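You operate a simulated robot arm through the tools that you are given. There is no shell and no other tool. Be economical: measure what you need, move in short steps, check, and stop when the job is done.

The job below is to be done with a simulated two-armed robot. You get a single attempt, and the scene is never put back.

## Task
Stack the jar that says "Grease" from the top of the far side table on top of the jar that says "Talc". Switch the left orange switch off. Put two of the leather rolls from the top of the middle bench on the top of the grey cabinet. Take the weight and leave it on the upper middle right shelf of the near side rack. Push the middle clear drawer shut. Switch the blue switch on. Put the 52 mm small block from the top of the front bench on the top of the middle bench and the 47 mm small block on the top of the dryer. Any order will do. Set down upright: weight.

The check looks at the end state, three seconds after you hand in, the way a careful person would. Anything else that was tipped, shoved, dropped, spilled or broken makes it a failure.

## Robot
Two 7-joint arms with fingered hands on one trunk, on a base that drives. Base frame: it is fixed to the floor where the robot stands at the start and does not move with it; the origin is under the middle of the robot, x ahead of it, y to its left, z up. Units: m, degrees, N and s.
The left shoulder is at the start at [0.042, 0.092, 1.084], the right one opposite. With the tool pointing down near the work surface each hand reaches from about 0.3 to 0.56 m from the robot's upright axis, wherever it stands, measured 20 degrees to its own side. Places, roughly: blue switch [1, -1.8, 0.9]; jar [0.5, 0.25, 0.75]; leather roll (5x5x4 cm) [1.3, -0.7, 0.9]; left orange switch [0.6, 0.8, 1.9]; middle clear drawer [1.3, -1.7, 0.9]; small block [1, -1.75, 0.75]; top of the dryer [5, -1.6, 1.6]; top of the grey cabinet [4.1, 1.4, 0.8]; top of the middle bench [2, -0.9, 0.9]; upper middle right shelf of the near side rack [-0.8, 0.4, 1.2]; weight (9x6x7 cm) [1.7, -0.6, 0.9]. Payload 2.1 kg a hand.
Tool frame (each hand has its own): the origin (TCP) lies between the finger pads and is the grasp point; the fingertips stand 0.02 m ahead of it; z points along the fingers, y is the line along which they close. Largest opening 0.068 m; the body of the gripper starts 0.023 m behind the TCP. The gripper is a hand of 5 fingers: y runs from the thumb to the fingers, the wrist lies at [-0.01, -0.079, -0.131] in the tool frame.
Orientation is that of the tool frame in the base frame, as a unit quaternion [w, x, y, z]. With the fingers straight down and the wrist toward the robot, the tool's x, y and z point along [0, 1, 0], [1, 0, 0] and [0, 0, -1] of the base frame.

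## Interface
- The arms move only by the tool step_arm. It takes "left_series", "right_series" or both (then of equal length, played together; a hand with none holds still); each is one flat list of numbers, 6 for each row, row after row: the shift along the tool's x, y, z in m, then the turn, a rotation vector about the tool's x, y, z in degrees. In form: [x, y, z, ax, ay, az, x, y, z, ax, ay, az, ...]. A call has 1 to 20 rows; each row is the pose to reach, as a shift and turn from the pose commanded when the call began, along the tool's axes at that moment. Rows are played at 5 a second. More than 0.05 m and 8.6 degrees between two rows, and nothing of the call is played. A pose out of reach is approached as far as the arm can. The call stops where the force on the tool passes 40 N (or 10 N more than at its start, if that is more) or the arm is blocked; 0.2 s more then pass. In this call time passes only in rows, and 0.2 s behind the last. The reply holds the time, the measured pose of the TCP, the force on the tool along the base axes, the opening and the grip force, in the units named above and with some noise, with the torque about the TCP (base axes, N m) and any sound that the robot's microphone picked up.
- Cameras (640 x 400 px; columns grow to the right, rows downward): "scene" is now at [0.1238, 0.039, 1.2515]; the picture's right is [0.45, -0.90, 0.00], its down [-0.38, -0.19, -0.91] and it looks along [0.81, 0.40, -0.42] (base axes); focal length 242 px, centre (320, 200). "left" rides on the left gripper at [-0.054, -0.058, -0.072] in its tool frame; the picture's right is [-0.57, -0.39, 0.73], its down [0.73, -0.64, 0.23] and it looks along [0.38, 0.66, 0.65] (tool axes); focal length 226 px, centre (320, 200). "right" rides on the right gripper at [0.054, -0.058, -0.072] in its tool frame; the picture's right is [-0.57, 0.39, -0.73], its down [-0.73, -0.64, 0.23] and it looks along [-0.38, 0.66, 0.65] (tool axes); focal length 226 px, centre (320, 200). There is no depth. A picture from a camera that has moved, and an enlarged one, comes with that camera's place and axes in the base frame and with its lens.
- camera(camera): a new picture of that camera. The clock stands still meanwhile.
- slide_trunk(by): slides the trunk up (or, below 0, down) by that many m; the arms and the scene camera ride with it, the base frame stays. It gives what a move gives, with no picture.
- steer(legs): drives the robot by 1 to 6 legs, each [ahead, left, turn to the left] in m, m and degrees, along the robot's own axes; the way and the turn of a leg run together, so that a leg with both is an arc; at most 1.5 m and 180 degrees a leg. The arms and the cameras ride along, it lands a little off, and it stops where it bumps. It gives what a move gives.
- set_fingers(index, middle, ring, little, thumb_bend, thumb_turn, hand): sets how far each is bent, from 0 (flat) to 1 (curled in); at 0.3 the hand is open as for a grip, at 0.7 the pads meet at the TCP. One left out holds its place. A second passes; each finger stops where it meets its share of the squeeze, and holds until it gets a number again. It is the only way to open and close the hand. It gives what a move gives, with no picture; readings hold the bend of each and the force on index, middle, ring, little, thumb and palm. thumb_turn goes from beside the hand (0) to across from the fingers (1), as for a grip.
- aim_head(pan, tilt): turns the head with the scene camera to pan (to the left, within 86 degrees either way) and tilt (down, from -29 to 69), counted from straight ahead of the robot. It gives what a move gives.
- zoom(camera, box): a new picture of the part [left, top, right, bottom] of that camera's present view, enlarged. The clock stands still meanwhile.
- finish_job(): hands the job in; it is judged then, once.

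Go step by step. Nothing tells you exact positions but the pictures and the camera data: compare them with the known pose of the tool, close in by small moves and look again before you grip or let go. The budget is 217 turns and 228 pictures, counting those below and the enlarged ones. Unless the task says otherwise, let go and move clear before handing in.

The tools are called as a command line: name --argument value ..., lists and objects as JSON in quotes. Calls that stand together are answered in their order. step_arm: Moves the arms, as the interface text tells. Its arguments: {"type":"object","properties":{"left_series":{"type":"array","items":{"type":"number"}},"right_series":{"type":"array","items":{"type":"number"}}},"required":[]} The other tools are called the same way: slide_trunk (by) slides the trunk up or down; set_fingers (index, middle, ring, little, thumb_bend, thumb_turn, hand) moves the fingers one by one; steer (legs) drives the base; aim_head (pan, tilt) turns the head that bears the scene camera; camera (camera) takes a picture; zoom (camera, box) takes an enlarged picture of a part of a camera's view; finish_job () hands the job in.

At the start:

```text
time_s: 0.0
left_position: [0.2739, 0.2665, 1.1585]
left_tool_rot: [-0.001, 0.708, 0.707, -0.001]
left_ft_force: [-0.5, 0.5, 0.0]
left_moment: [0.03, -0.02, 0.01]
left_opening: 0.0677
left_gripper_force: 0.1
left_shape: jaw
left_bend: [0.3, 0.3, 0.3, 0.3, 0.3, 0.98]
left_finger forces: [0.0, 0.0, 0.1, 0.0, 0.0, 0.1]
right_position: [0.3869, 0.0054, 1.1598]
right_tool_rot: [-0.001, 0.707, 0.707, 0.001]
right_ft_force: [-0.5, 0.2, -0.2]
right_moment: [0.0, 0.03, 0.02]
right_opening: 0.0678
right_gripper_force: 0.0
right_shape: jaw
right_bend: [0.3, 0.3, 0.3, 0.3, 0.3, 0.98]
right_finger forces: [0.1, 0.1, 0.0, 0.1, 0.0, 0.1]
trunk travel left (down, up): [-0.325, 0.579]
robot x, y, heading: [0.0017, -0.0002, 0.1]
head pan, tilt: [26.5, 24.8]
```

scene: 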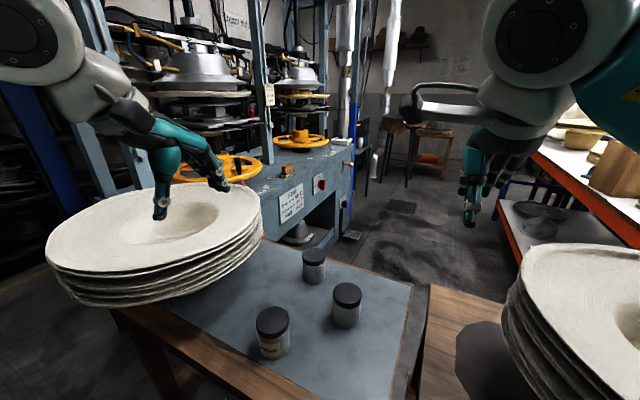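
right: 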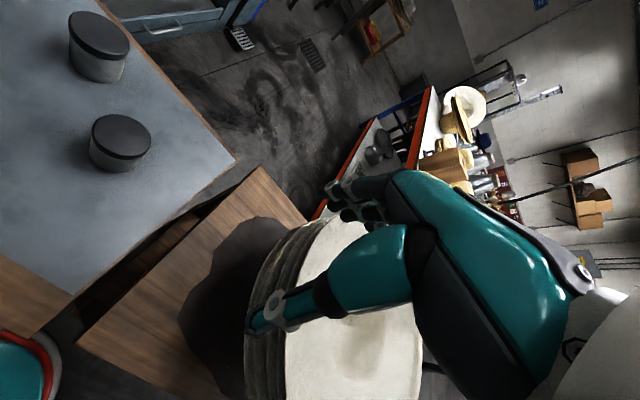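
left: 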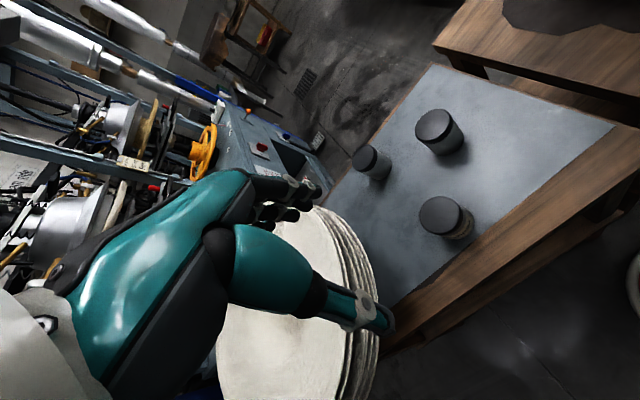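

I see three dark-lidded jars on a grey table ahead. First I look around to find the labels and the other places.

zoom --camera "scene" --box '[220, 230, 400, 380]'

aim_head --pan -30 --tilt 15

camera --camera "scene"

aim_head --pan -80 --tilt 20

camera --camera "scene"

aim_head --pan 50 --tilt 0

camera --camera "scene"

```text
2.67 times, centred on (310, 305) of scene
camera zoom: at [0.1238, 0.039, 1.2515], right [0.45, -0.9, 0.0], down [-0.38, -0.19, -0.91], along [0.81, 0.4, -0.42], focal length 646 px, centre (347, -80)
```

zoom: 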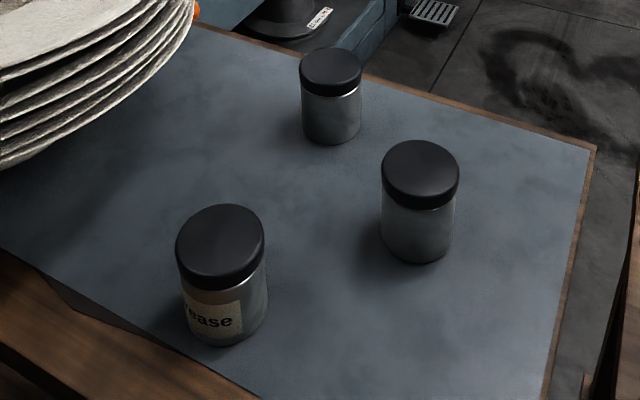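

```text
time_s: 1.3
left_position: [0.2748, 0.2664, 1.1586]
left_tool_rot: [0.0, 0.707, 0.707, 0.0]
left_ft_force: [-0.1, -0.5, 0.2]
left_moment: [-0.03, 0.02, 0.01]
left_opening: 0.068
left_gripper_force: 0.1
left_shape: jaw
left_bend: [0.3, 0.3, 0.3, 0.3, 0.3, 0.98]
left_finger forces: [0.0, 0.1, 0.0, 0.0, 0.0, 0.1]
right_position: [0.387, 0.0053, 1.1594]
right_tool_rot: [-0.001, 0.707, 0.707, 0.0]
right_ft_force: [0.5, -0.4, -0.8]
right_moment: [0.0, 0.02, -0.01]
right_opening: 0.0677
right_gripper_force: 0.1
right_shape: jaw
right_bend: [0.3, 0.3, 0.3, 0.3, 0.3, 0.98]
right_finger forces: [0.1, 0.0, 0.0, 0.0, 0.1, 0.0]
trunk travel left (down, up): [-0.325, 0.579]
robot x, y, heading: [0.0021, 0.0012, -0.1]
head pan, tilt: [-30.0, 15.0]
```

```text
223 pictures are left
camera scene: at [0.1222, -0.0487, 1.2673], right [-0.5, -0.87, 0.0], down [-0.22, 0.13, -0.97], along [0.84, -0.48, -0.26], focal length 242 px, centre (320, 200)
```

scene: 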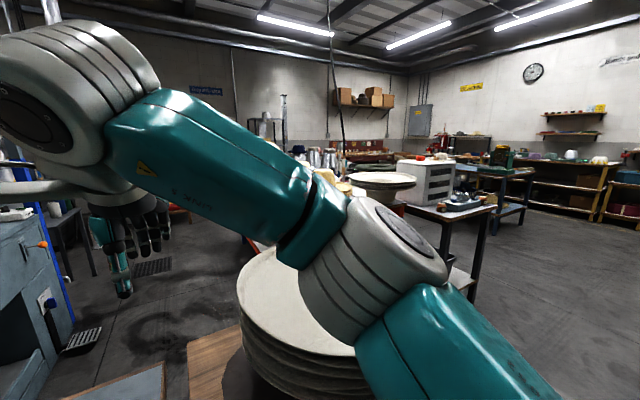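

```text
time_s: 2.4
left_position: [0.2745, 0.2659, 1.1582]
left_tool_rot: [0.0, 0.707, 0.707, 0.0]
left_ft_force: [-0.2, 0.6, 0.0]
left_moment: [0.0, 0.01, -0.02]
left_opening: 0.0677
left_gripper_force: 0.2
left_shape: jaw
left_bend: [0.3, 0.3, 0.3, 0.3, 0.3, 0.98]
left_finger forces: [0.0, 0.1, 0.0, 0.0, 0.0, 0.0]
right_position: [0.3868, 0.0053, 1.1594]
right_tool_rot: [0.0, 0.707, 0.707, 0.0]
right_ft_force: [-0.9, 0.0, 0.0]
right_moment: [0.01, -0.01, 0.01]
right_opening: 0.0679
right_gripper_force: 0.1
right_shape: jaw
right_bend: [0.3, 0.3, 0.3, 0.3, 0.3, 0.98]
right_finger forces: [0.0, 0.0, 0.0, 0.1, 0.0, 0.0]
trunk travel left (down, up): [-0.325, 0.579]
robot x, y, heading: [0.0006, -0.0025, 0.2]
head pan, tilt: [-80.0, 20.0]
```

```text
222 pictures are left
camera scene: at [0.0575, -0.0938, 1.2592], right [-0.98, -0.17, 0.0], down [-0.06, 0.34, -0.94], along [0.16, -0.93, -0.34], focal length 242 px, centre (320, 200)
```

scene: 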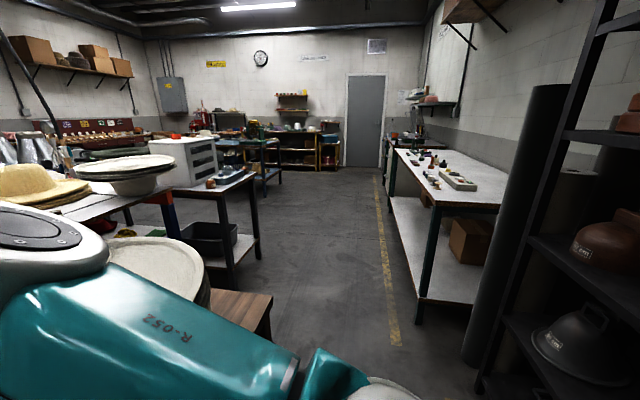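

```text
time_s: 4.5
left_position: [0.2739, 0.2655, 1.1583]
left_tool_rot: [0.0, 0.707, 0.707, 0.0]
left_ft_force: [-0.1, -0.8, 0.0]
left_moment: [0.01, 0.01, -0.02]
left_opening: 0.0676
left_gripper_force: 0.2
left_shape: jaw
left_bend: [0.3, 0.3, 0.3, 0.3, 0.3, 0.98]
left_finger forces: [0.1, 0.0, 0.0, 0.0, 0.1, 0.0]
right_position: [0.387, 0.007, 1.1597]
right_tool_rot: [0.0, 0.708, 0.707, 0.0]
right_ft_force: [-0.5, -0.4, 0.5]
right_moment: [-0.05, -0.01, 0.01]
right_opening: 0.0677
right_gripper_force: 0.0
right_shape: jaw
right_bend: [0.3, 0.3, 0.3, 0.3, 0.3, 0.98]
right_finger forces: [0.1, 0.0, 0.0, 0.0, 0.0, 0.0]
trunk travel left (down, up): [-0.325, 0.579]
robot x, y, heading: [0.0012, -0.0007, 0.1]
head pan, tilt: [50.0, 0.0]
```

```text
221 pictures are left
camera scene: at [0.0992, 0.0669, 1.2915], right [0.77, -0.64, 0.0], down [0.0, 0.0, -1.0], along [0.64, 0.77, 0.0], focal length 242 px, centre (320, 200)
```

scene: 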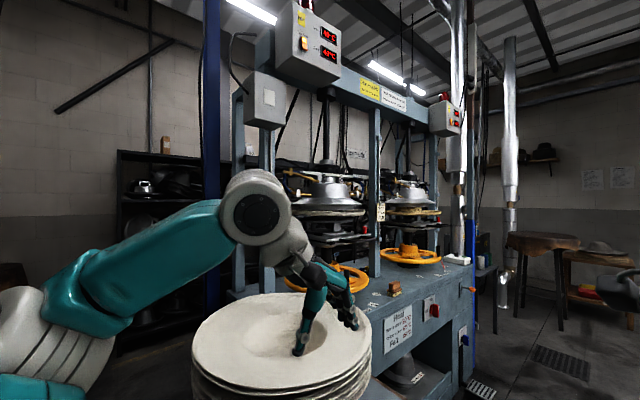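

The grease jar is the nearest one; the other two labels are turned away. I zoom on switches and on jar labels from the hand cameras.

zoom --camera "scene" --box '[230, 0, 480, 150]'

zoom --camera "left" --box '[320, 80, 520, 260]'

zoom --camera "right" --box '[30, 0, 230, 200]'

```text
2.56 times, centred on (355, 75) of scene
camera zoom: at [0.0992, 0.0669, 1.2915], right [0.77, -0.64, 0.0], down [0.0, 0.0, -1.0], along [0.64, 0.77, 0.0], focal length 620 px, centre (230, 520)
```

zoom: 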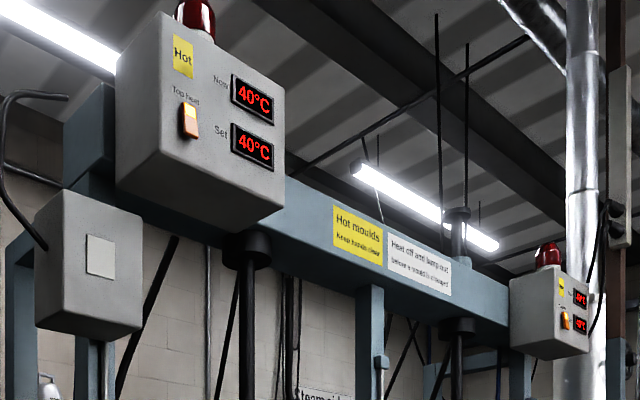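

```text
2.22 times, centred on (420, 170) of left
camera zoom: at [0.2145, 0.2119, 1.2297], right [-0.39, -0.57, -0.73], down [-0.64, 0.73, -0.23], along [0.66, 0.38, -0.65], focal length 502 px, centre (98, 267)
```

zoom: 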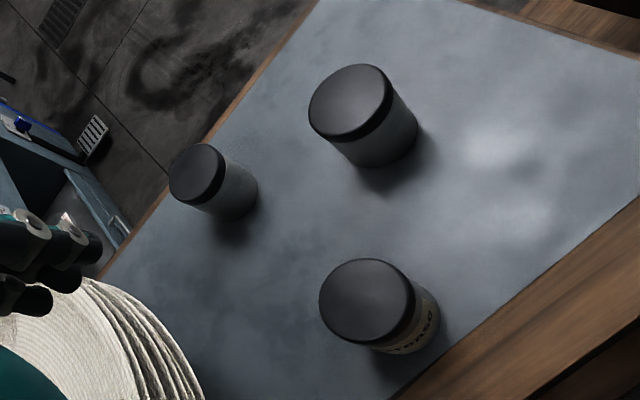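

```text
2.00 times, centred on (130, 100) of right
camera zoom: at [0.3294, 0.0608, 1.2316], right [0.39, -0.57, 0.73], down [-0.64, -0.73, -0.23], along [0.66, -0.38, -0.65], focal length 452 px, centre (700, 400)
```

zoom: 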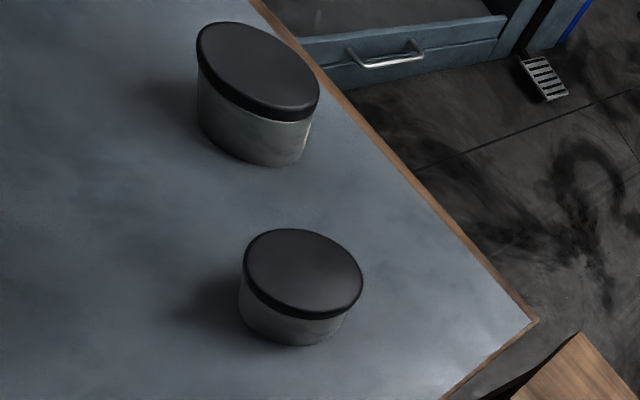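

Left panel switch is near (0.65, 0.83, 1.9), facing -y. I look at the floor to the left and get a closer look at the switch.

zoom --camera "scene" --box '[290, 20, 330, 60]'

aim_head --pan 80 --tilt 45

camera --camera "scene"

aim_head --pan 20 --tilt 60

camera --camera "scene"

aim_head --pan -86 --tilt 50

camera --camera "scene"

```text
10.00 times, centred on (310, 40) of scene
camera zoom: at [0.0992, 0.0669, 1.2915], right [0.77, -0.64, 0.0], down [0.0, 0.0, -1.0], along [0.64, 0.77, 0.0], focal length 2421 px, centre (420, 1800)
```

zoom: 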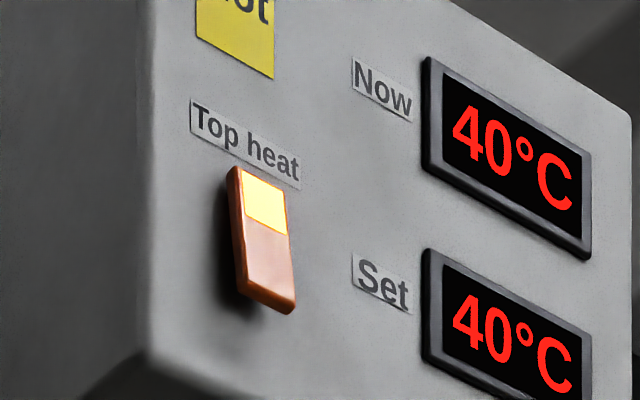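

```text
time_s: 5.7
left_position: [0.2742, 0.2658, 1.159]
left_tool_rot: [0.0, 0.707, 0.707, 0.0]
left_ft_force: [0.7, -0.5, 0.0]
left_moment: [-0.01, -0.02, 0.01]
left_opening: 0.0676
left_gripper_force: 0.1
left_shape: jaw
left_bend: [0.3, 0.3, 0.3, 0.3, 0.3, 0.98]
left_finger forces: [0.0, 0.0, 0.1, 0.1, 0.0, 0.0]
right_position: [0.3867, 0.0059, 1.1588]
right_tool_rot: [-0.001, 0.707, 0.707, -0.001]
right_ft_force: [0.9, -0.1, 0.0]
right_moment: [0.01, -0.03, -0.02]
right_opening: 0.0675
right_gripper_force: 0.1
right_shape: jaw
right_bend: [0.3, 0.3, 0.3, 0.3, 0.3, 0.98]
right_finger forces: [0.0, 0.1, 0.1, 0.0, 0.1, 0.1]
trunk travel left (down, up): [-0.325, 0.579]
robot x, y, heading: [0.0019, 0.0007, 0.4]
head pan, tilt: [80.0, 45.0]
```

```text
216 pictures are left
camera scene: at [0.0555, 0.0781, 1.2206], right [0.98, -0.17, 0.0], down [-0.12, -0.7, -0.71], along [0.12, 0.7, -0.71], focal length 242 px, centre (320, 200)
```

scene: 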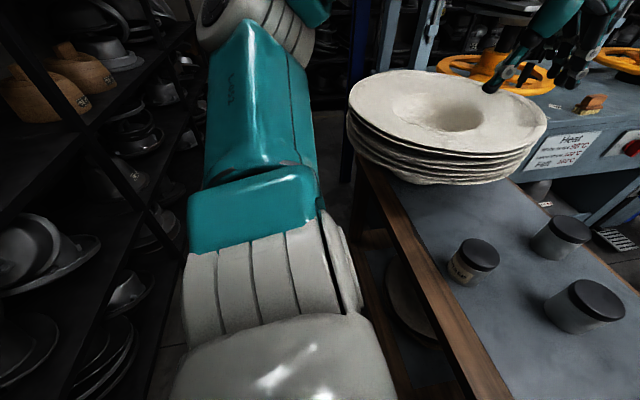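

```text
time_s: 7.0
left_position: [0.2752, 0.266, 1.1592]
left_tool_rot: [0.0, 0.707, 0.707, 0.0]
left_ft_force: [0.9, -0.2, -0.1]
left_moment: [0.01, -0.02, -0.01]
left_opening: 0.0678
left_gripper_force: 0.0
left_shape: jaw
left_bend: [0.3, 0.3, 0.3, 0.3, 0.3, 0.98]
left_finger forces: [0.0, 0.0, 0.1, 0.0, 0.0, 0.1]
right_position: [0.3876, 0.0052, 1.1598]
right_tool_rot: [-0.001, 0.708, 0.707, -0.001]
right_ft_force: [0.1, 0.8, 0.6]
right_moment: [-0.01, -0.01, 0.0]
right_opening: 0.0678
right_gripper_force: 0.0
right_shape: jaw
right_bend: [0.3, 0.3, 0.3, 0.3, 0.3, 0.98]
right_finger forces: [0.0, 0.0, 0.0, 0.1, 0.0, 0.1]
trunk travel left (down, up): [-0.325, 0.579]
robot x, y, heading: [-0.0011, 0.0009, -0.0]
head pan, tilt: [20.0, 60.0]
```

```text
215 pictures are left
camera scene: at [0.1039, 0.0208, 1.2011], right [0.34, -0.94, 0.0], down [-0.81, -0.3, -0.5], along [0.47, 0.17, -0.87], focal length 242 px, centre (320, 200)
```

scene: 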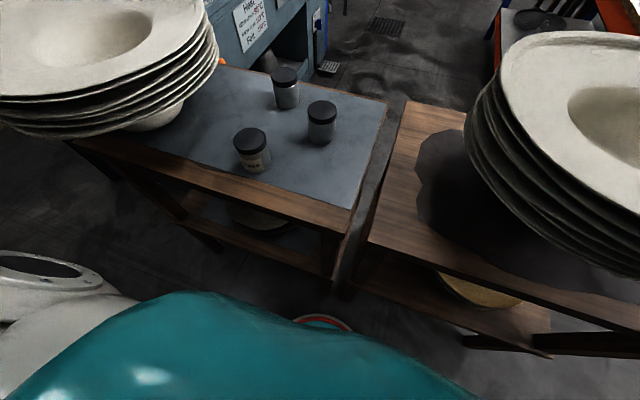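

```text
time_s: 8.8
left_position: [0.2737, 0.2663, 1.1588]
left_tool_rot: [0.0, 0.707, 0.707, 0.0]
left_ft_force: [0.4, -0.2, 0.2]
left_moment: [0.01, 0.02, 0.01]
left_opening: 0.0678
left_gripper_force: 0.1
left_shape: jaw
left_bend: [0.3, 0.3, 0.3, 0.3, 0.3, 0.98]
left_finger forces: [0.0, 0.1, 0.0, 0.0, 0.0, 0.1]
right_position: [0.3864, 0.0065, 1.1611]
right_tool_rot: [0.0, 0.708, 0.707, 0.0]
right_ft_force: [0.5, -0.6, 0.2]
right_moment: [-0.02, 0.04, -0.01]
right_opening: 0.0673
right_gripper_force: 0.0
right_shape: jaw
right_bend: [0.3, 0.3, 0.3, 0.3, 0.3, 0.98]
right_finger forces: [0.0, 0.0, 0.1, 0.0, 0.0, 0.1]
trunk travel left (down, up): [-0.325, 0.579]
robot x, y, heading: [-0.0031, -0.0007, 0.1]
head pan, tilt: [-85.9, 50.0]
```

```text
214 pictures are left
camera scene: at [0.0468, -0.0789, 1.2136], right [-1.0, -0.07, 0.0], down [-0.05, 0.76, -0.64], along [0.05, -0.64, -0.77], focal length 242 px, centre (320, 200)
```

scene: 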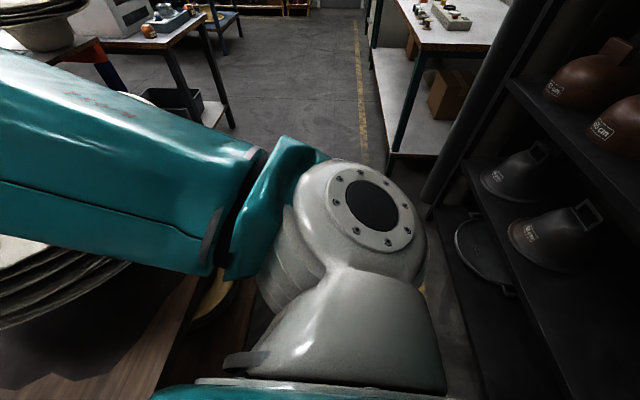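

The robot stands in an aisle between racks (x<-0.6) and tables (x>0.27). First the orange switch: raise the trunk, strafe left, and turn toward the panel.

slide_trunk --by 0.56

aim_head --pan 30 --tilt 10

steer --legs '[[-0.05, 0.25, 0], [0, 0.2, 25]]'

camera --camera "scene"

camera --camera "left"

```text
refused: 0.56 is not a number from -0.4 to 0.4
```

```text
time_s: 10.8
left_position: [0.2749, 0.2656, 1.1583]
left_tool_rot: [0.0, 0.707, 0.707, 0.0]
left_ft_force: [-1.0, 0.3, -0.2]
left_moment: [0.01, 0.01, 0.02]
left_opening: 0.0676
left_gripper_force: 0.1
left_shape: jaw
left_bend: [0.3, 0.3, 0.3, 0.3, 0.3, 0.98]
left_finger forces: [0.0, 0.1, 0.1, 0.0, 0.0, 0.1]
right_position: [0.3879, 0.0057, 1.1596]
right_tool_rot: [0.0, 0.706, 0.708, -0.001]
right_ft_force: [-0.6, -0.1, -0.1]
right_moment: [0.03, 0.03, 0.0]
right_opening: 0.0677
right_gripper_force: 0.0
right_shape: jaw
right_bend: [0.3, 0.3, 0.3, 0.3, 0.3, 0.98]
right_finger forces: [0.0, 0.0, 0.0, 0.0, 0.0, 0.0]
trunk travel left (down, up): [-0.325, 0.579]
robot x, y, heading: [0.0002, -0.0012, -0.1]
head pan, tilt: [30.0, 10.0]
```

```text
time_s: 13.9
left_position: [0.0416, 0.8022, 1.1586]
left_tool_rot: [0.0, 0.536, 0.844, 0.0]
left_ft_force: [0.0, -0.5, 0.5]
left_moment: [0.03, -0.01, -0.03]
left_opening: 0.0676
left_gripper_force: 0.0
left_shape: jaw
left_bend: [0.3, 0.3, 0.3, 0.3, 0.3, 0.98]
left_finger forces: [0.0, 0.1, 0.1, 0.0, 0.0, 0.0]
right_position: [0.2556, 0.6148, 1.1597]
right_tool_rot: [0.0, 0.536, 0.845, 0.0]
right_ft_force: [0.4, 0.0, -0.8]
right_moment: [-0.03, 0.02, 0.0]
right_opening: 0.0675
right_gripper_force: 0.2
right_shape: jaw
right_bend: [0.3, 0.3, 0.3, 0.3, 0.3, 0.98]
right_finger forces: [0.0, 0.0, 0.0, 0.0, 0.0, 0.0]
trunk travel left (down, up): [-0.325, 0.579]
robot x, y, heading: [-0.0914, 0.4458, 25.3]
head pan, tilt: [30.0, 10.0]
```

```text
213 pictures are left
camera scene: at [-0.0024, 0.5364, 1.2755], right [0.82, -0.57, 0.0], down [-0.1, -0.14, -0.98], along [0.56, 0.81, -0.17], focal length 242 px, centre (320, 200)
```

scene: 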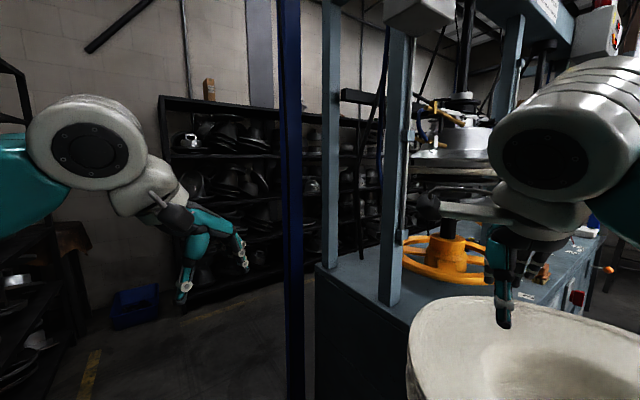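

```text
212 pictures are left
camera left: at [0.011, 0.7289, 1.2297], right [-0.11, -0.68, -0.73], down [-0.89, 0.39, -0.23], along [0.44, 0.62, -0.65], focal length 226 px, centre (320, 200)
```

left: 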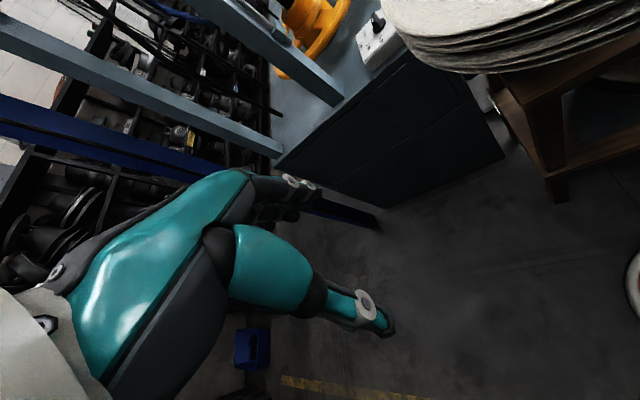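

Raise the trunk in two slides and look at the panel.

slide_trunk --by 0.4

slide_trunk --by 0.14

aim_head --pan 0 --tilt 0

camera --camera "scene"

aim_head --pan 0 --tilt 65

camera --camera "scene"

```text
time_s: 17.7
left_position: [0.0418, 0.8032, 1.5592]
left_tool_rot: [0.001, 0.537, 0.844, 0.0]
left_ft_force: [0.2, -0.4, -0.1]
left_moment: [0.01, 0.02, 0.01]
left_opening: 0.0677
left_gripper_force: 0.0
left_shape: jaw
left_bend: [0.3, 0.3, 0.3, 0.3, 0.3, 0.98]
left_finger forces: [0.0, 0.1, 0.0, 0.1, 0.0, 0.1]
right_position: [0.2551, 0.6149, 1.5599]
right_tool_rot: [0.0, 0.536, 0.844, 0.0]
right_ft_force: [0.0, -0.1, -0.1]
right_moment: [0.01, 0.02, -0.01]
right_opening: 0.0676
right_gripper_force: 0.1
right_shape: jaw
right_bend: [0.3, 0.3, 0.3, 0.3, 0.3, 0.98]
right_finger forces: [0.1, 0.0, 0.0, 0.0, 0.0, 0.0]
trunk travel left (down, up): [-0.725, 0.179]
robot x, y, heading: [-0.0937, 0.4458, 24.8]
head pan, tilt: [30.0, 10.0]
```

```text
time_s: 19.4
left_position: [0.0442, 0.8029, 1.6984]
left_tool_rot: [0.0, 0.536, 0.844, 0.0]
left_ft_force: [-0.7, 0.2, 1.1]
left_moment: [0.01, -0.01, 0.02]
left_opening: 0.0676
left_gripper_force: 0.0
left_shape: jaw
left_bend: [0.3, 0.3, 0.3, 0.3, 0.3, 0.98]
left_finger forces: [0.1, 0.1, 0.1, 0.0, 0.0, 0.0]
right_position: [0.2553, 0.6136, 1.6997]
right_tool_rot: [-0.001, 0.536, 0.844, -0.001]
right_ft_force: [-0.2, 0.5, -0.2]
right_moment: [0.01, 0.03, -0.02]
right_opening: 0.0674
right_gripper_force: 0.1
right_shape: jaw
right_bend: [0.3, 0.3, 0.3, 0.3, 0.3, 0.98]
right_finger forces: [0.0, 0.0, 0.0, 0.1, 0.0, 0.1]
trunk travel left (down, up): [-0.865, 0.039]
robot x, y, heading: [-0.0954, 0.4462, 25.1]
head pan, tilt: [30.0, 10.0]
```

```text
time_s: 20.3
left_position: [0.0428, 0.8024, 1.6989]
left_tool_rot: [0.0, 0.536, 0.844, 0.0]
left_ft_force: [1.4, -0.2, 0.2]
left_moment: [0.02, -0.02, 0.01]
left_opening: 0.0676
left_gripper_force: 0.1
left_shape: jaw
left_bend: [0.3, 0.3, 0.3, 0.3, 0.3, 0.98]
left_finger forces: [0.0, 0.0, 0.0, 0.0, 0.0, 0.0]
right_position: [0.2553, 0.6145, 1.7004]
right_tool_rot: [-0.001, 0.537, 0.844, -0.001]
right_ft_force: [0.2, -0.5, -0.6]
right_moment: [-0.02, 0.02, 0.0]
right_opening: 0.0675
right_gripper_force: 0.0
right_shape: jaw
right_bend: [0.3, 0.3, 0.3, 0.3, 0.3, 0.98]
right_finger forces: [0.1, 0.0, 0.0, 0.0, 0.0, 0.0]
trunk travel left (down, up): [-0.865, 0.039]
robot x, y, heading: [-0.0931, 0.4459, 25.0]
head pan, tilt: [0.0, 0.0]
```

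```text
211 pictures are left
camera scene: at [-0.0005, 0.486, 1.8328], right [0.43, -0.91, 0.0], down [0.0, 0.0, -1.0], along [0.91, 0.43, 0.0], focal length 242 px, centre (320, 200)
```

scene: 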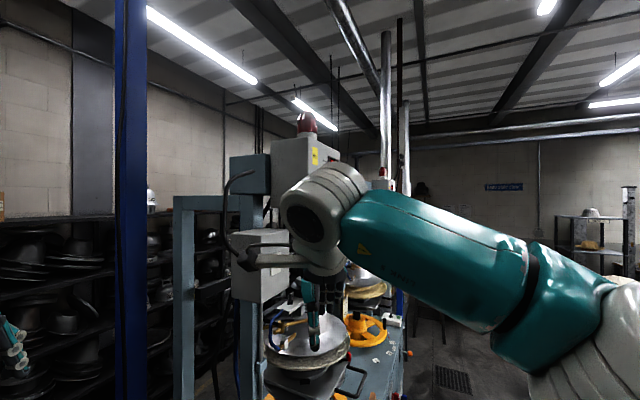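

```text
time_s: 21.7
left_position: [0.0425, 0.8024, 1.6984]
left_tool_rot: [-0.001, 0.537, 0.844, 0.001]
left_ft_force: [0.2, 0.0, -0.3]
left_moment: [0.03, -0.02, 0.02]
left_opening: 0.0674
left_gripper_force: 0.1
left_shape: jaw
left_bend: [0.3, 0.3, 0.3, 0.3, 0.3, 0.98]
left_finger forces: [0.1, 0.0, 0.1, 0.0, 0.1, 0.1]
right_position: [0.2545, 0.6141, 1.7]
right_tool_rot: [-0.001, 0.536, 0.844, -0.001]
right_ft_force: [0.8, 0.9, -0.7]
right_moment: [0.0, -0.02, -0.05]
right_opening: 0.0679
right_gripper_force: 0.0
right_shape: jaw
right_bend: [0.3, 0.3, 0.3, 0.3, 0.3, 0.98]
right_finger forces: [0.1, 0.0, 0.0, 0.1, 0.0, 0.0]
trunk travel left (down, up): [-0.865, 0.039]
robot x, y, heading: [-0.0927, 0.4441, 25.1]
head pan, tilt: [0.0, 65.0]
```

```text
210 pictures are left
camera scene: at [-0.027, 0.4734, 1.7369], right [0.42, -0.91, 0.0], down [-0.82, -0.38, -0.42], along [0.38, 0.18, -0.91], focal length 242 px, centre (320, 200)
```

scene: 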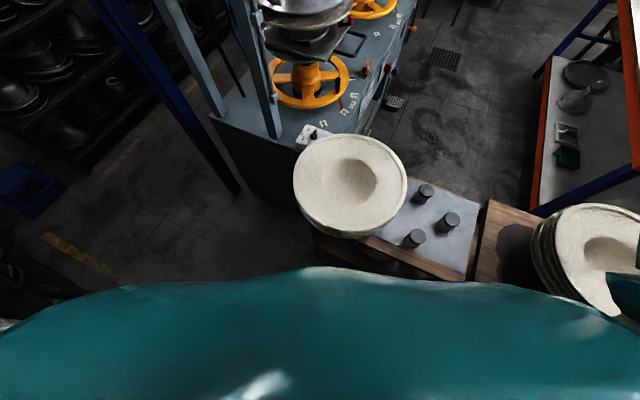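

Switch panel front is at about y=0.80, x=0.59+. The right arm suits better; I drive a little closer.

steer --legs '[[0.12, 0.02, 0]]'

aim_head --pan 15 --tilt 0

camera --camera "scene"

set_fingers --hand "right" --index 0.3 --middle 1 --ring 1 --little 1 --thumb_bend 0.9

camera --camera "right"

```text
time_s: 22.9
left_position: [0.1419, 0.8734, 1.6989]
left_tool_rot: [-0.001, 0.537, 0.844, 0.001]
left_ft_force: [0.5, -0.1, -0.5]
left_moment: [-0.04, 0.0, 0.0]
left_opening: 0.0678
left_gripper_force: 0.2
left_shape: jaw
left_bend: [0.3, 0.3, 0.3, 0.3, 0.3, 0.98]
left_finger forces: [0.1, 0.0, 0.0, 0.0, 0.1, 0.1]
right_position: [0.3564, 0.6842, 1.7006]
right_tool_rot: [-0.001, 0.536, 0.844, -0.001]
right_ft_force: [-0.4, 0.1, 0.3]
right_moment: [0.01, 0.0, 0.0]
right_opening: 0.0678
right_gripper_force: 0.1
right_shape: jaw
right_bend: [0.3, 0.3, 0.3, 0.3, 0.3, 0.98]
right_finger forces: [0.1, 0.1, 0.0, 0.0, 0.0, 0.1]
trunk travel left (down, up): [-0.865, 0.039]
robot x, y, heading: [0.0083, 0.5175, 25.5]
head pan, tilt: [0.0, 65.0]
```

```text
time_s: 24.3
left_position: [0.1431, 0.8737, 1.6989]
left_tool_rot: [0.001, 0.537, 0.844, -0.001]
left_ft_force: [-0.6, -0.1, -0.1]
left_moment: [0.0, -0.01, 0.01]
left_opening: 0.0676
left_gripper_force: 0.0
left_shape: jaw
left_bend: [0.3, 0.3, 0.3, 0.3, 0.3, 0.98]
left_finger forces: [0.0, 0.0, 0.0, 0.1, 0.0, 0.0]
right_position: [0.3551, 0.6835, 1.7004]
right_tool_rot: [0.0, 0.537, 0.844, -0.001]
right_ft_force: [0.2, 0.1, 0.5]
right_moment: [0.01, 0.0, 0.0]
right_opening: 0.0676
right_gripper_force: 0.0
right_shape: jaw
right_bend: [0.3, 0.3, 0.3, 0.3, 0.3, 0.98]
right_finger forces: [0.0, 0.1, 0.0, 0.1, 0.0, 0.0]
trunk travel left (down, up): [-0.865, 0.039]
robot x, y, heading: [0.0074, 0.5173, 25.2]
head pan, tilt: [15.0, 0.0]
```

```text
209 pictures are left
camera scene: at [0.0879, 0.5752, 1.8328], right [0.64, -0.76, 0.0], down [0.0, 0.0, -1.0], along [0.76, 0.64, 0.0], focal length 242 px, centre (320, 200)
```

scene: 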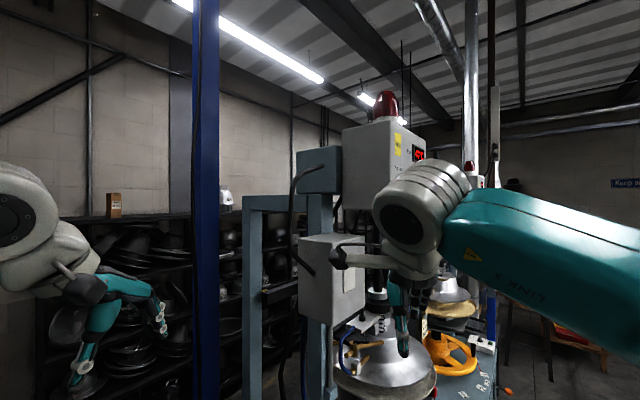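

```text
time_s: 25.3
left_position: [0.1433, 0.8738, 1.698]
left_tool_rot: [-0.001, 0.537, 0.844, 0.0]
left_ft_force: [0.0, -0.1, 0.5]
left_moment: [-0.02, 0.0, 0.01]
left_opening: 0.0675
left_gripper_force: 0.0
left_shape: jaw
left_bend: [0.3, 0.3, 0.3, 0.3, 0.3, 0.98]
left_finger forces: [0.0, 0.0, 0.0, 0.0, 0.1, 0.0]
right_position: [0.3557, 0.6843, 1.6993]
right_tool_rot: [0.0, 0.535, 0.845, -0.001]
right_ft_force: [-0.7, 0.0, -0.2]
right_moment: [-0.04, 0.06, 0.02]
right_opening: 0.011
right_gripper_force: 0.0
right_shape: fingers
right_bend: [0.3, 1.0, 1.0, 1.0, 0.9, 0.98]
right_finger forces: [0.0, 0.0, 0.0, 0.0, 0.0, 0.1]
trunk travel left (down, up): [-0.865, 0.039]
robot x, y, heading: [0.0093, 0.5142, 25.1]
head pan, tilt: [15.0, 0.0]
```

```text
208 pictures are left
camera right: at [0.2809, 0.7096, 1.7717], right [0.59, -0.35, 0.73], down [-0.27, -0.94, -0.23], along [0.76, -0.06, -0.65], focal length 226 px, centre (320, 200)
```

right: 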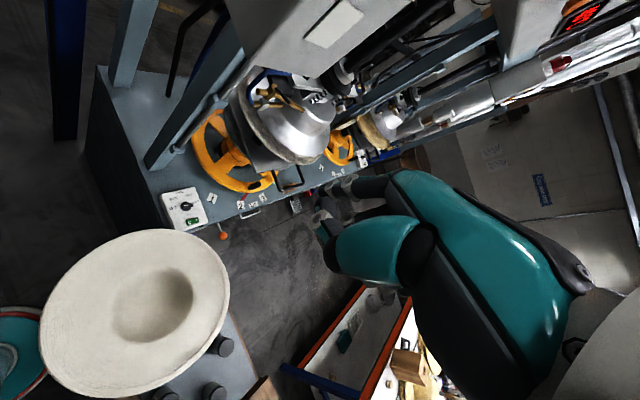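

I pitch the right hand to point horizontally, raising it about 0.1 m, then look.

step_arm --right_series '[0, 0, -0.01, -8.2, 0, 0, 0, 0, -0.02, -16.4, 0, 0, 0, 0, -0.03, -24.6, 0, 0, 0, 0, -0.04, -32.8, 0, 0, 0, 0, -0.05, -41, 0, 0, 0, 0, -0.06, -49.2, 0, 0, 0, 0, -0.07, -57.4, 0, 0, 0, 0, -0.08, -65.6, 0, 0, 0, 0, -0.09, -73.8, 0, 0, 0, 0, -0.1, -82, 0, 0, 0, 0, -0.11, -90, 0, 0]'

camera --camera "scene"

camera --camera "right"

```text
time_s: 27.7
left_position: [0.1434, 0.873, 1.6988]
left_tool_rot: [0.0, 0.536, 0.844, 0.001]
left_ft_force: [0.4, 0.0, -1.0]
left_moment: [0.01, 0.0, 0.0]
left_opening: 0.0676
left_gripper_force: 0.0
left_shape: jaw
left_bend: [0.3, 0.3, 0.3, 0.3, 0.3, 0.98]
left_finger forces: [0.1, 0.0, 0.0, 0.0, 0.0, 0.0]
right_position: [0.3555, 0.6856, 1.8099]
right_tool_rot: [0.379, 0.379, 0.597, 0.597]
right_ft_force: [0.3, 0.1, 0.3]
right_moment: [0.0, 0.01, 0.02]
right_opening: 0.0109
right_gripper_force: 0.0
right_shape: fingers
right_bend: [0.3, 1.0, 1.0, 1.0, 0.9, 0.98]
right_finger forces: [0.1, 0.0, 0.0, 0.1, 0.1, 0.0]
trunk travel left (down, up): [-0.865, 0.039]
robot x, y, heading: [0.01, 0.5143, 25.0]
head pan, tilt: [15.0, 0.0]
```

```text
207 pictures are left
camera scene: at [0.0878, 0.576, 1.8328], right [0.64, -0.76, 0.0], down [0.0, 0.0, -1.0], along [0.76, 0.64, 0.0], focal length 242 px, centre (320, 200)
```

scene: 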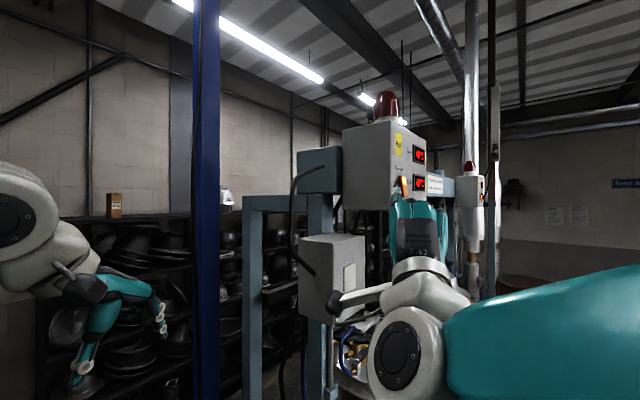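

```text
206 pictures are left
camera right: at [0.2682, 0.7045, 1.7517], right [-0.42, -0.82, 0.39], down [0.52, -0.57, -0.64], along [0.74, -0.07, 0.66], focal length 226 px, centre (320, 200)
```

right: 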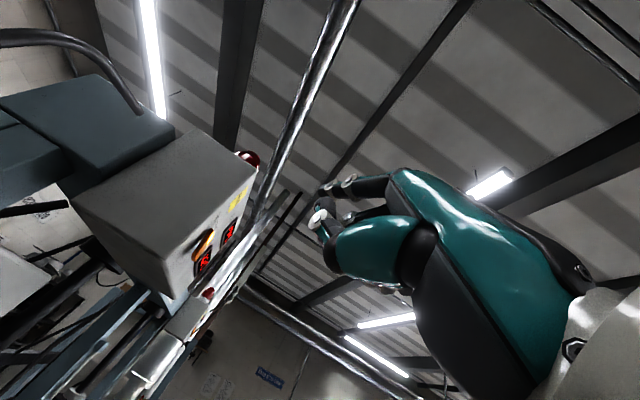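

zoom --camera "scene" --box '[370, 130, 450, 230]'

zoom --camera "right" --box '[170, 160, 430, 320]'

```text
4.00 times, centred on (410, 180) of scene
camera zoom: at [0.0878, 0.576, 1.8328], right [0.64, -0.76, 0.0], down [0.0, 0.0, -1.0], along [0.76, 0.64, 0.0], focal length 968 px, centre (-40, 280)
```

zoom: 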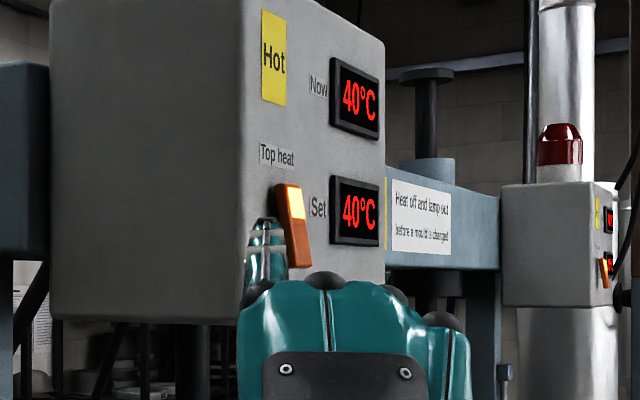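

```text
2.46 times, centred on (300, 240) of right
camera zoom: at [0.2682, 0.7045, 1.7517], right [-0.42, -0.82, 0.39], down [0.52, -0.57, -0.64], along [0.74, -0.07, 0.66], focal length 556 px, centre (369, 102)
```

zoom: 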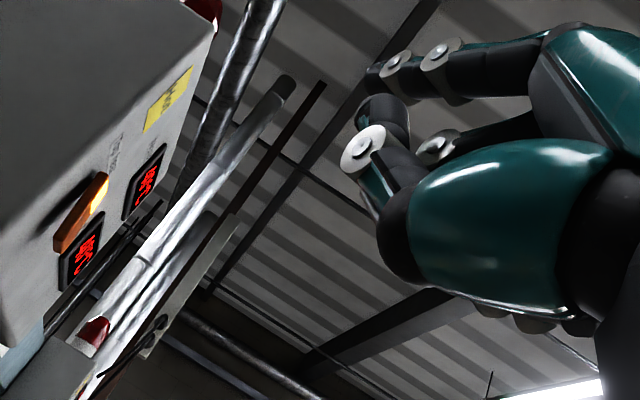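

Switch lower half is at about (0.623, 0.780, 1.851), the index tip at about TCP + (0, 0.04, 0.028). I move up to 3 cm before it while yawing left.

step_arm --right_series '[-0.008, 0, 0.038, 0, 4, 0, -0.017, 0, 0.076, 0, 8, 0, -0.025, 0, 0.114, 0, 12, 0, -0.034, 0, 0.152, 0, 17, 0, -0.043, 0, 0.19, 0, 21, 0, -0.051, 0, 0.219, 0, 25, 0]'

zoom --camera "scene" --box '[360, 130, 460, 230]'

camera --camera "right"

```text
time_s: 29.1
left_position: [0.144, 0.8761, 1.6971]
left_tool_rot: [0.0, 0.536, 0.844, -0.002]
left_ft_force: [0.0, -0.8, -0.8]
left_moment: [-0.02, 0.01, 0.03]
left_opening: 0.0677
left_gripper_force: 0.0
left_shape: jaw
left_bend: [0.3, 0.3, 0.3, 0.3, 0.3, 0.98]
left_finger forces: [0.0, 0.1, 0.1, 0.0, 0.0, 0.1]
right_position: [0.4426, 0.7657, 1.8824]
right_tool_rot: [0.248, 0.309, 0.67, 0.628]
right_ft_force: [0.5, 0.2, 0.0]
right_moment: [0.06, 0.03, -0.02]
right_opening: 0.0111
right_gripper_force: 0.2
right_shape: fingers
right_bend: [0.3, 1.0, 1.0, 1.0, 0.9, 0.98]
right_finger forces: [0.0, 0.0, 0.0, 0.0, 0.0, 0.1]
right hand out of reach, approached as far as the arm can: row 1, 2, 3, 4, 5, 6
trunk travel left (down, up): [-0.865, 0.039]
robot x, y, heading: [0.0088, 0.5174, 25.1]
head pan, tilt: [15.0, 0.0]
```

```text
4.00 times, centred on (410, 180) of scene
camera zoom: at [0.089, 0.5787, 1.8326], right [0.64, -0.76, 0.0], down [0.0, 0.0, -1.0], along [0.76, 0.64, 0.0], focal length 968 px, centre (-40, 280)
```

zoom: 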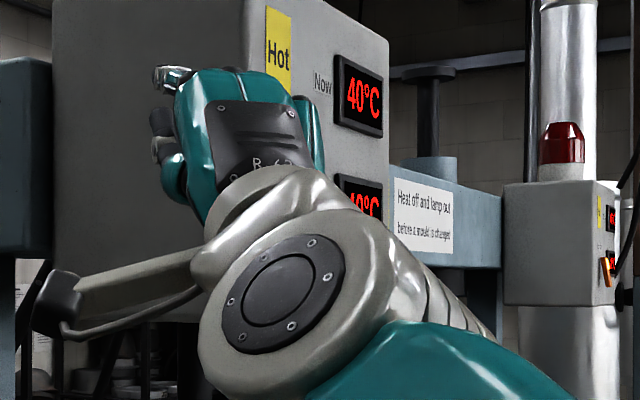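

```text
202 pictures are left
camera right: at [0.3487, 0.7551, 1.8335], right [-0.1, -0.9, 0.42], down [0.6, -0.39, -0.7], along [0.79, 0.19, 0.58], focal length 226 px, centre (320, 200)
```

right: 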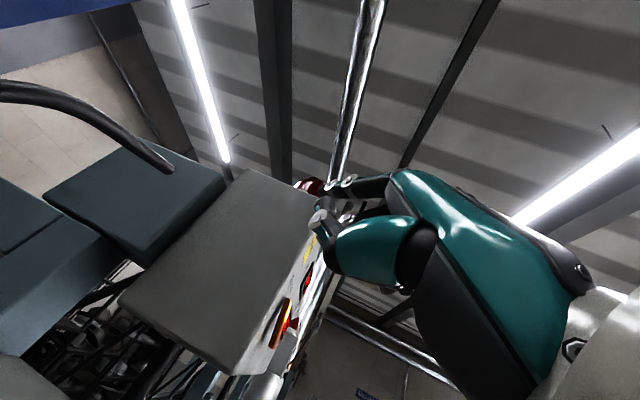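

The arm's reach is short: at this heading the switch is too far. I pull the hand back, then drive closer with the right shoulder turned toward the panel.

step_arm --right_series '[0, -0.01, -0.04, 0, 0, 0, 0, -0.02, -0.08, 0, 0, 0, 0, -0.03, -0.12, 0, 0, 0, 0, -0.04, -0.16, 0, 0, 0, 0, -0.05, -0.2, 0, 0, 0]'

steer --legs '[[0, 0, 45], [0.06, -0.03, 0]]'

aim_head --pan -45 --tilt 10

camera --camera "scene"

camera --camera "right"

```text
time_s: 30.3
left_position: [0.142, 0.872, 1.6987]
left_tool_rot: [-0.001, 0.536, 0.844, -0.001]
left_ft_force: [-0.5, -0.1, 0.3]
left_moment: [-0.02, 0.02, -0.02]
left_opening: 0.0675
left_gripper_force: 0.1
left_shape: jaw
left_bend: [0.3, 0.3, 0.3, 0.3, 0.3, 0.98]
left_finger forces: [0.0, 0.0, 0.0, 0.0, 0.1, 0.0]
right_position: [0.4001, 0.7444, 1.9482]
right_tool_rot: [0.247, 0.308, 0.668, 0.63]
right_ft_force: [-0.2, 0.1, -0.1]
right_moment: [0.0, 0.0, 0.0]
right_opening: 0.0107
right_gripper_force: 0.0
right_shape: fingers
right_bend: [0.3, 1.0, 1.0, 1.0, 0.9, 0.98]
right_finger forces: [0.1, 0.0, 0.1, 0.0, 0.1, 0.1]
right hand out of reach, approached as far as the arm can: row 1, 2, 3, 4, 5
trunk travel left (down, up): [-0.865, 0.039]
robot x, y, heading: [0.0047, 0.5164, 25.1]
head pan, tilt: [15.0, 0.0]
```

```text
time_s: 33.4
left_position: [-0.0998, 0.9116, 1.699]
left_tool_rot: [0.0, 0.172, 0.985, -0.001]
left_ft_force: [0.0, -0.4, 0.3]
left_moment: [-0.01, 0.03, 0.01]
left_opening: 0.0678
left_gripper_force: 0.1
left_shape: jaw
left_bend: [0.3, 0.3, 0.3, 0.3, 0.3, 0.98]
left_finger forces: [0.0, 0.0, 0.1, 0.0, 0.0, 0.1]
right_position: [0.1718, 1.0029, 1.9483]
right_tool_rot: [-0.012, 0.029, 0.737, 0.676]
right_ft_force: [0.5, -0.8, -0.8]
right_moment: [-0.01, 0.04, 0.06]
right_opening: 0.011
right_gripper_force: 0.1
right_shape: fingers
right_bend: [0.3, 1.0, 1.0, 1.0, 0.9, 0.98]
right_finger forces: [0.0, 0.1, 0.0, 0.0, 0.1, 0.0]
trunk travel left (down, up): [-0.865, 0.039]
robot x, y, heading: [0.0518, 0.5611, 70.2]
head pan, tilt: [15.0, 0.0]
```

```text
time_s: 34.7
left_position: [-0.1006, 0.9096, 1.6987]
left_tool_rot: [0.0, 0.172, 0.985, 0.0]
left_ft_force: [-0.2, -0.1, -0.4]
left_moment: [0.0, 0.01, 0.01]
left_opening: 0.0676
left_gripper_force: 0.0
left_shape: jaw
left_bend: [0.3, 0.3, 0.3, 0.3, 0.3, 0.98]
left_finger forces: [0.0, 0.0, 0.0, 0.0, 0.0, 0.1]
right_position: [0.17, 1.0013, 1.9479]
right_tool_rot: [-0.012, 0.029, 0.736, 0.676]
right_ft_force: [-0.1, 0.1, -0.1]
right_moment: [-0.01, 0.0, 0.02]
right_opening: 0.011
right_gripper_force: 0.1
right_shape: fingers
right_bend: [0.3, 1.0, 1.0, 1.0, 0.9, 0.98]
right_finger forces: [0.0, 0.1, 0.0, 0.1, 0.1, 0.0]
trunk travel left (down, up): [-0.865, 0.039]
robot x, y, heading: [0.0578, 0.5598, 70.5]
head pan, tilt: [-45.0, 10.0]
```

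```text
201 pictures are left
camera scene: at [0.1459, 0.6088, 1.8169], right [0.43, -0.9, 0.0], down [-0.16, -0.07, -0.98], along [0.89, 0.42, -0.17], focal length 242 px, centre (320, 200)
```

scene: 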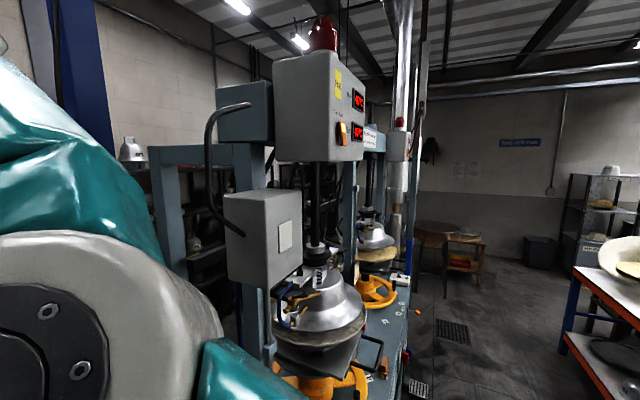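

```text
200 pictures are left
camera right: at [0.1116, 0.9274, 1.899], right [0.57, -0.71, 0.41], down [0.7, 0.16, -0.7], along [0.43, 0.69, 0.58], focal length 226 px, centre (320, 200)
```

right: 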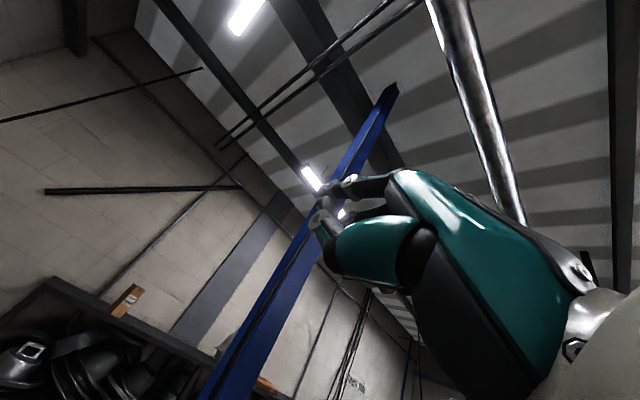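

The hand drifted because some pose lies past a joint limit. I bring it back in front of the panel, yawing right, and see what is reachable.

step_arm --right_series '[-0.015, -0.014, -0.036, 0, -6.4, 0, -0.035, -0.028, -0.072, 0, -12.8, 0, -0.06, -0.042, -0.108, 0, -19.2, 0, -0.09, -0.056, -0.144, 0, -25.6, 0, -0.12, -0.07, -0.18, 0, -32, 0, -0.15, -0.084, -0.216, 0, -38.4, 0, -0.18, -0.1, -0.25, 0, -45, 0]'

camera --camera "scene"

```text
time_s: 36.3
left_position: [-0.099, 0.9078, 1.699]
left_tool_rot: [0.0, 0.172, 0.985, 0.002]
left_ft_force: [0.4, -0.7, 0.1]
left_moment: [-0.04, 0.01, -0.01]
left_opening: 0.0677
left_gripper_force: 0.1
left_shape: jaw
left_bend: [0.3, 0.3, 0.3, 0.3, 0.3, 0.98]
left_finger forces: [0.1, 0.0, 0.0, 0.0, 0.0, 0.0]
right_position: [0.3416, 0.7356, 1.8606]
right_tool_rot: [0.271, 0.287, 0.684, 0.614]
right_ft_force: [-0.1, -0.4, 0.0]
right_moment: [0.0, 0.02, 0.04]
right_opening: 0.0108
right_gripper_force: 0.1
right_shape: fingers
right_bend: [0.3, 1.0, 1.0, 1.0, 0.9, 0.98]
right_finger forces: [0.0, 0.1, 0.0, 0.0, 0.1, 0.0]
right hand out of reach, approached as far as the arm can: row 1, 2
trunk travel left (down, up): [-0.865, 0.039]
robot x, y, heading: [0.0559, 0.5627, 70.4]
head pan, tilt: [-45.0, 10.0]
```

```text
199 pictures are left
camera scene: at [0.1484, 0.6064, 1.8168], right [0.43, -0.9, 0.0], down [-0.16, -0.07, -0.98], along [0.89, 0.42, -0.17], focal length 242 px, centre (320, 200)
```

scene: 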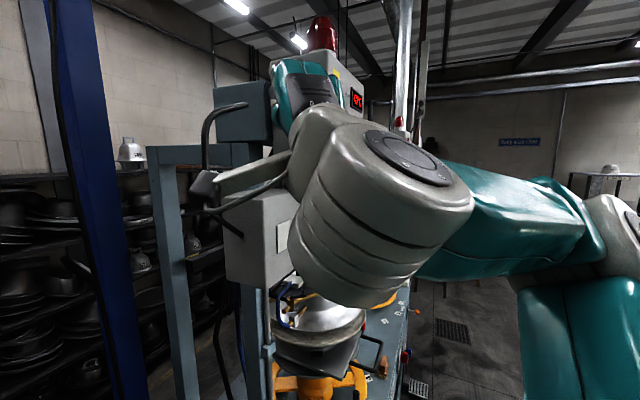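

Reached. Next I approach the pre-contact pose.

step_arm --right_series '[-0.027, -0.005, 0.029, 0, 0, 0, -0.054, -0.01, 0.058, 0, 0, 0, -0.081, -0.015, 0.087, 0, 0, 0, -0.108, -0.02, 0.116, 0, 0, 0, -0.135, -0.025, 0.145, 0, 0, 0, -0.161, -0.029, 0.176, 0, 0, 0]'

camera --camera "scene"

camera --camera "right"

```text
time_s: 37.7
left_position: [-0.0999, 0.9118, 1.6981]
left_tool_rot: [0.0, 0.173, 0.985, -0.002]
left_ft_force: [0.5, -0.5, 0.0]
left_moment: [-0.05, -0.02, 0.02]
left_opening: 0.0677
left_gripper_force: 0.0
left_shape: jaw
left_bend: [0.3, 0.3, 0.3, 0.3, 0.3, 0.98]
left_finger forces: [0.0, 0.0, 0.0, 0.0, 0.0, 0.0]
right_position: [0.5765, 0.7131, 1.8277]
right_tool_rot: [0.271, 0.285, 0.687, 0.612]
right_ft_force: [1.0, -0.7, -0.3]
right_moment: [-0.01, 0.02, 0.03]
right_opening: 0.0109
right_gripper_force: 0.1
right_shape: fingers
right_bend: [0.3, 1.0, 1.0, 1.0, 0.9, 0.98]
right_finger forces: [0.0, 0.0, 0.1, 0.0, 0.0, 0.2]
right hand out of reach, approached as far as the arm can: row 2, 3, 4, 5, 6
trunk travel left (down, up): [-0.865, 0.039]
robot x, y, heading: [0.0556, 0.5594, 70.3]
head pan, tilt: [-45.0, 10.0]
```

```text
198 pictures are left
camera scene: at [0.1465, 0.6109, 1.8168], right [0.43, -0.9, 0.0], down [-0.16, -0.08, -0.98], along [0.89, 0.42, -0.17], focal length 242 px, centre (320, 200)
```

scene: 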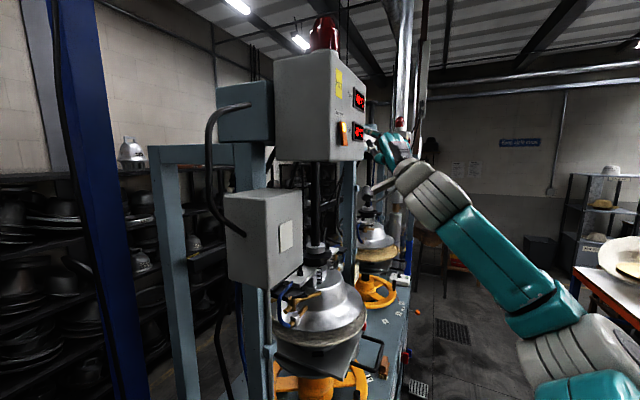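

```text
197 pictures are left
camera right: at [0.4833, 0.6986, 1.7764], right [-0.11, -0.87, 0.47], down [0.63, -0.43, -0.64], along [0.77, 0.23, 0.6], focal length 226 px, centre (320, 200)
```

right: 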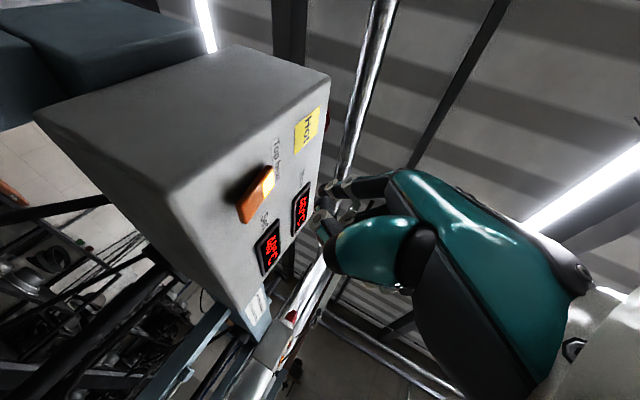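

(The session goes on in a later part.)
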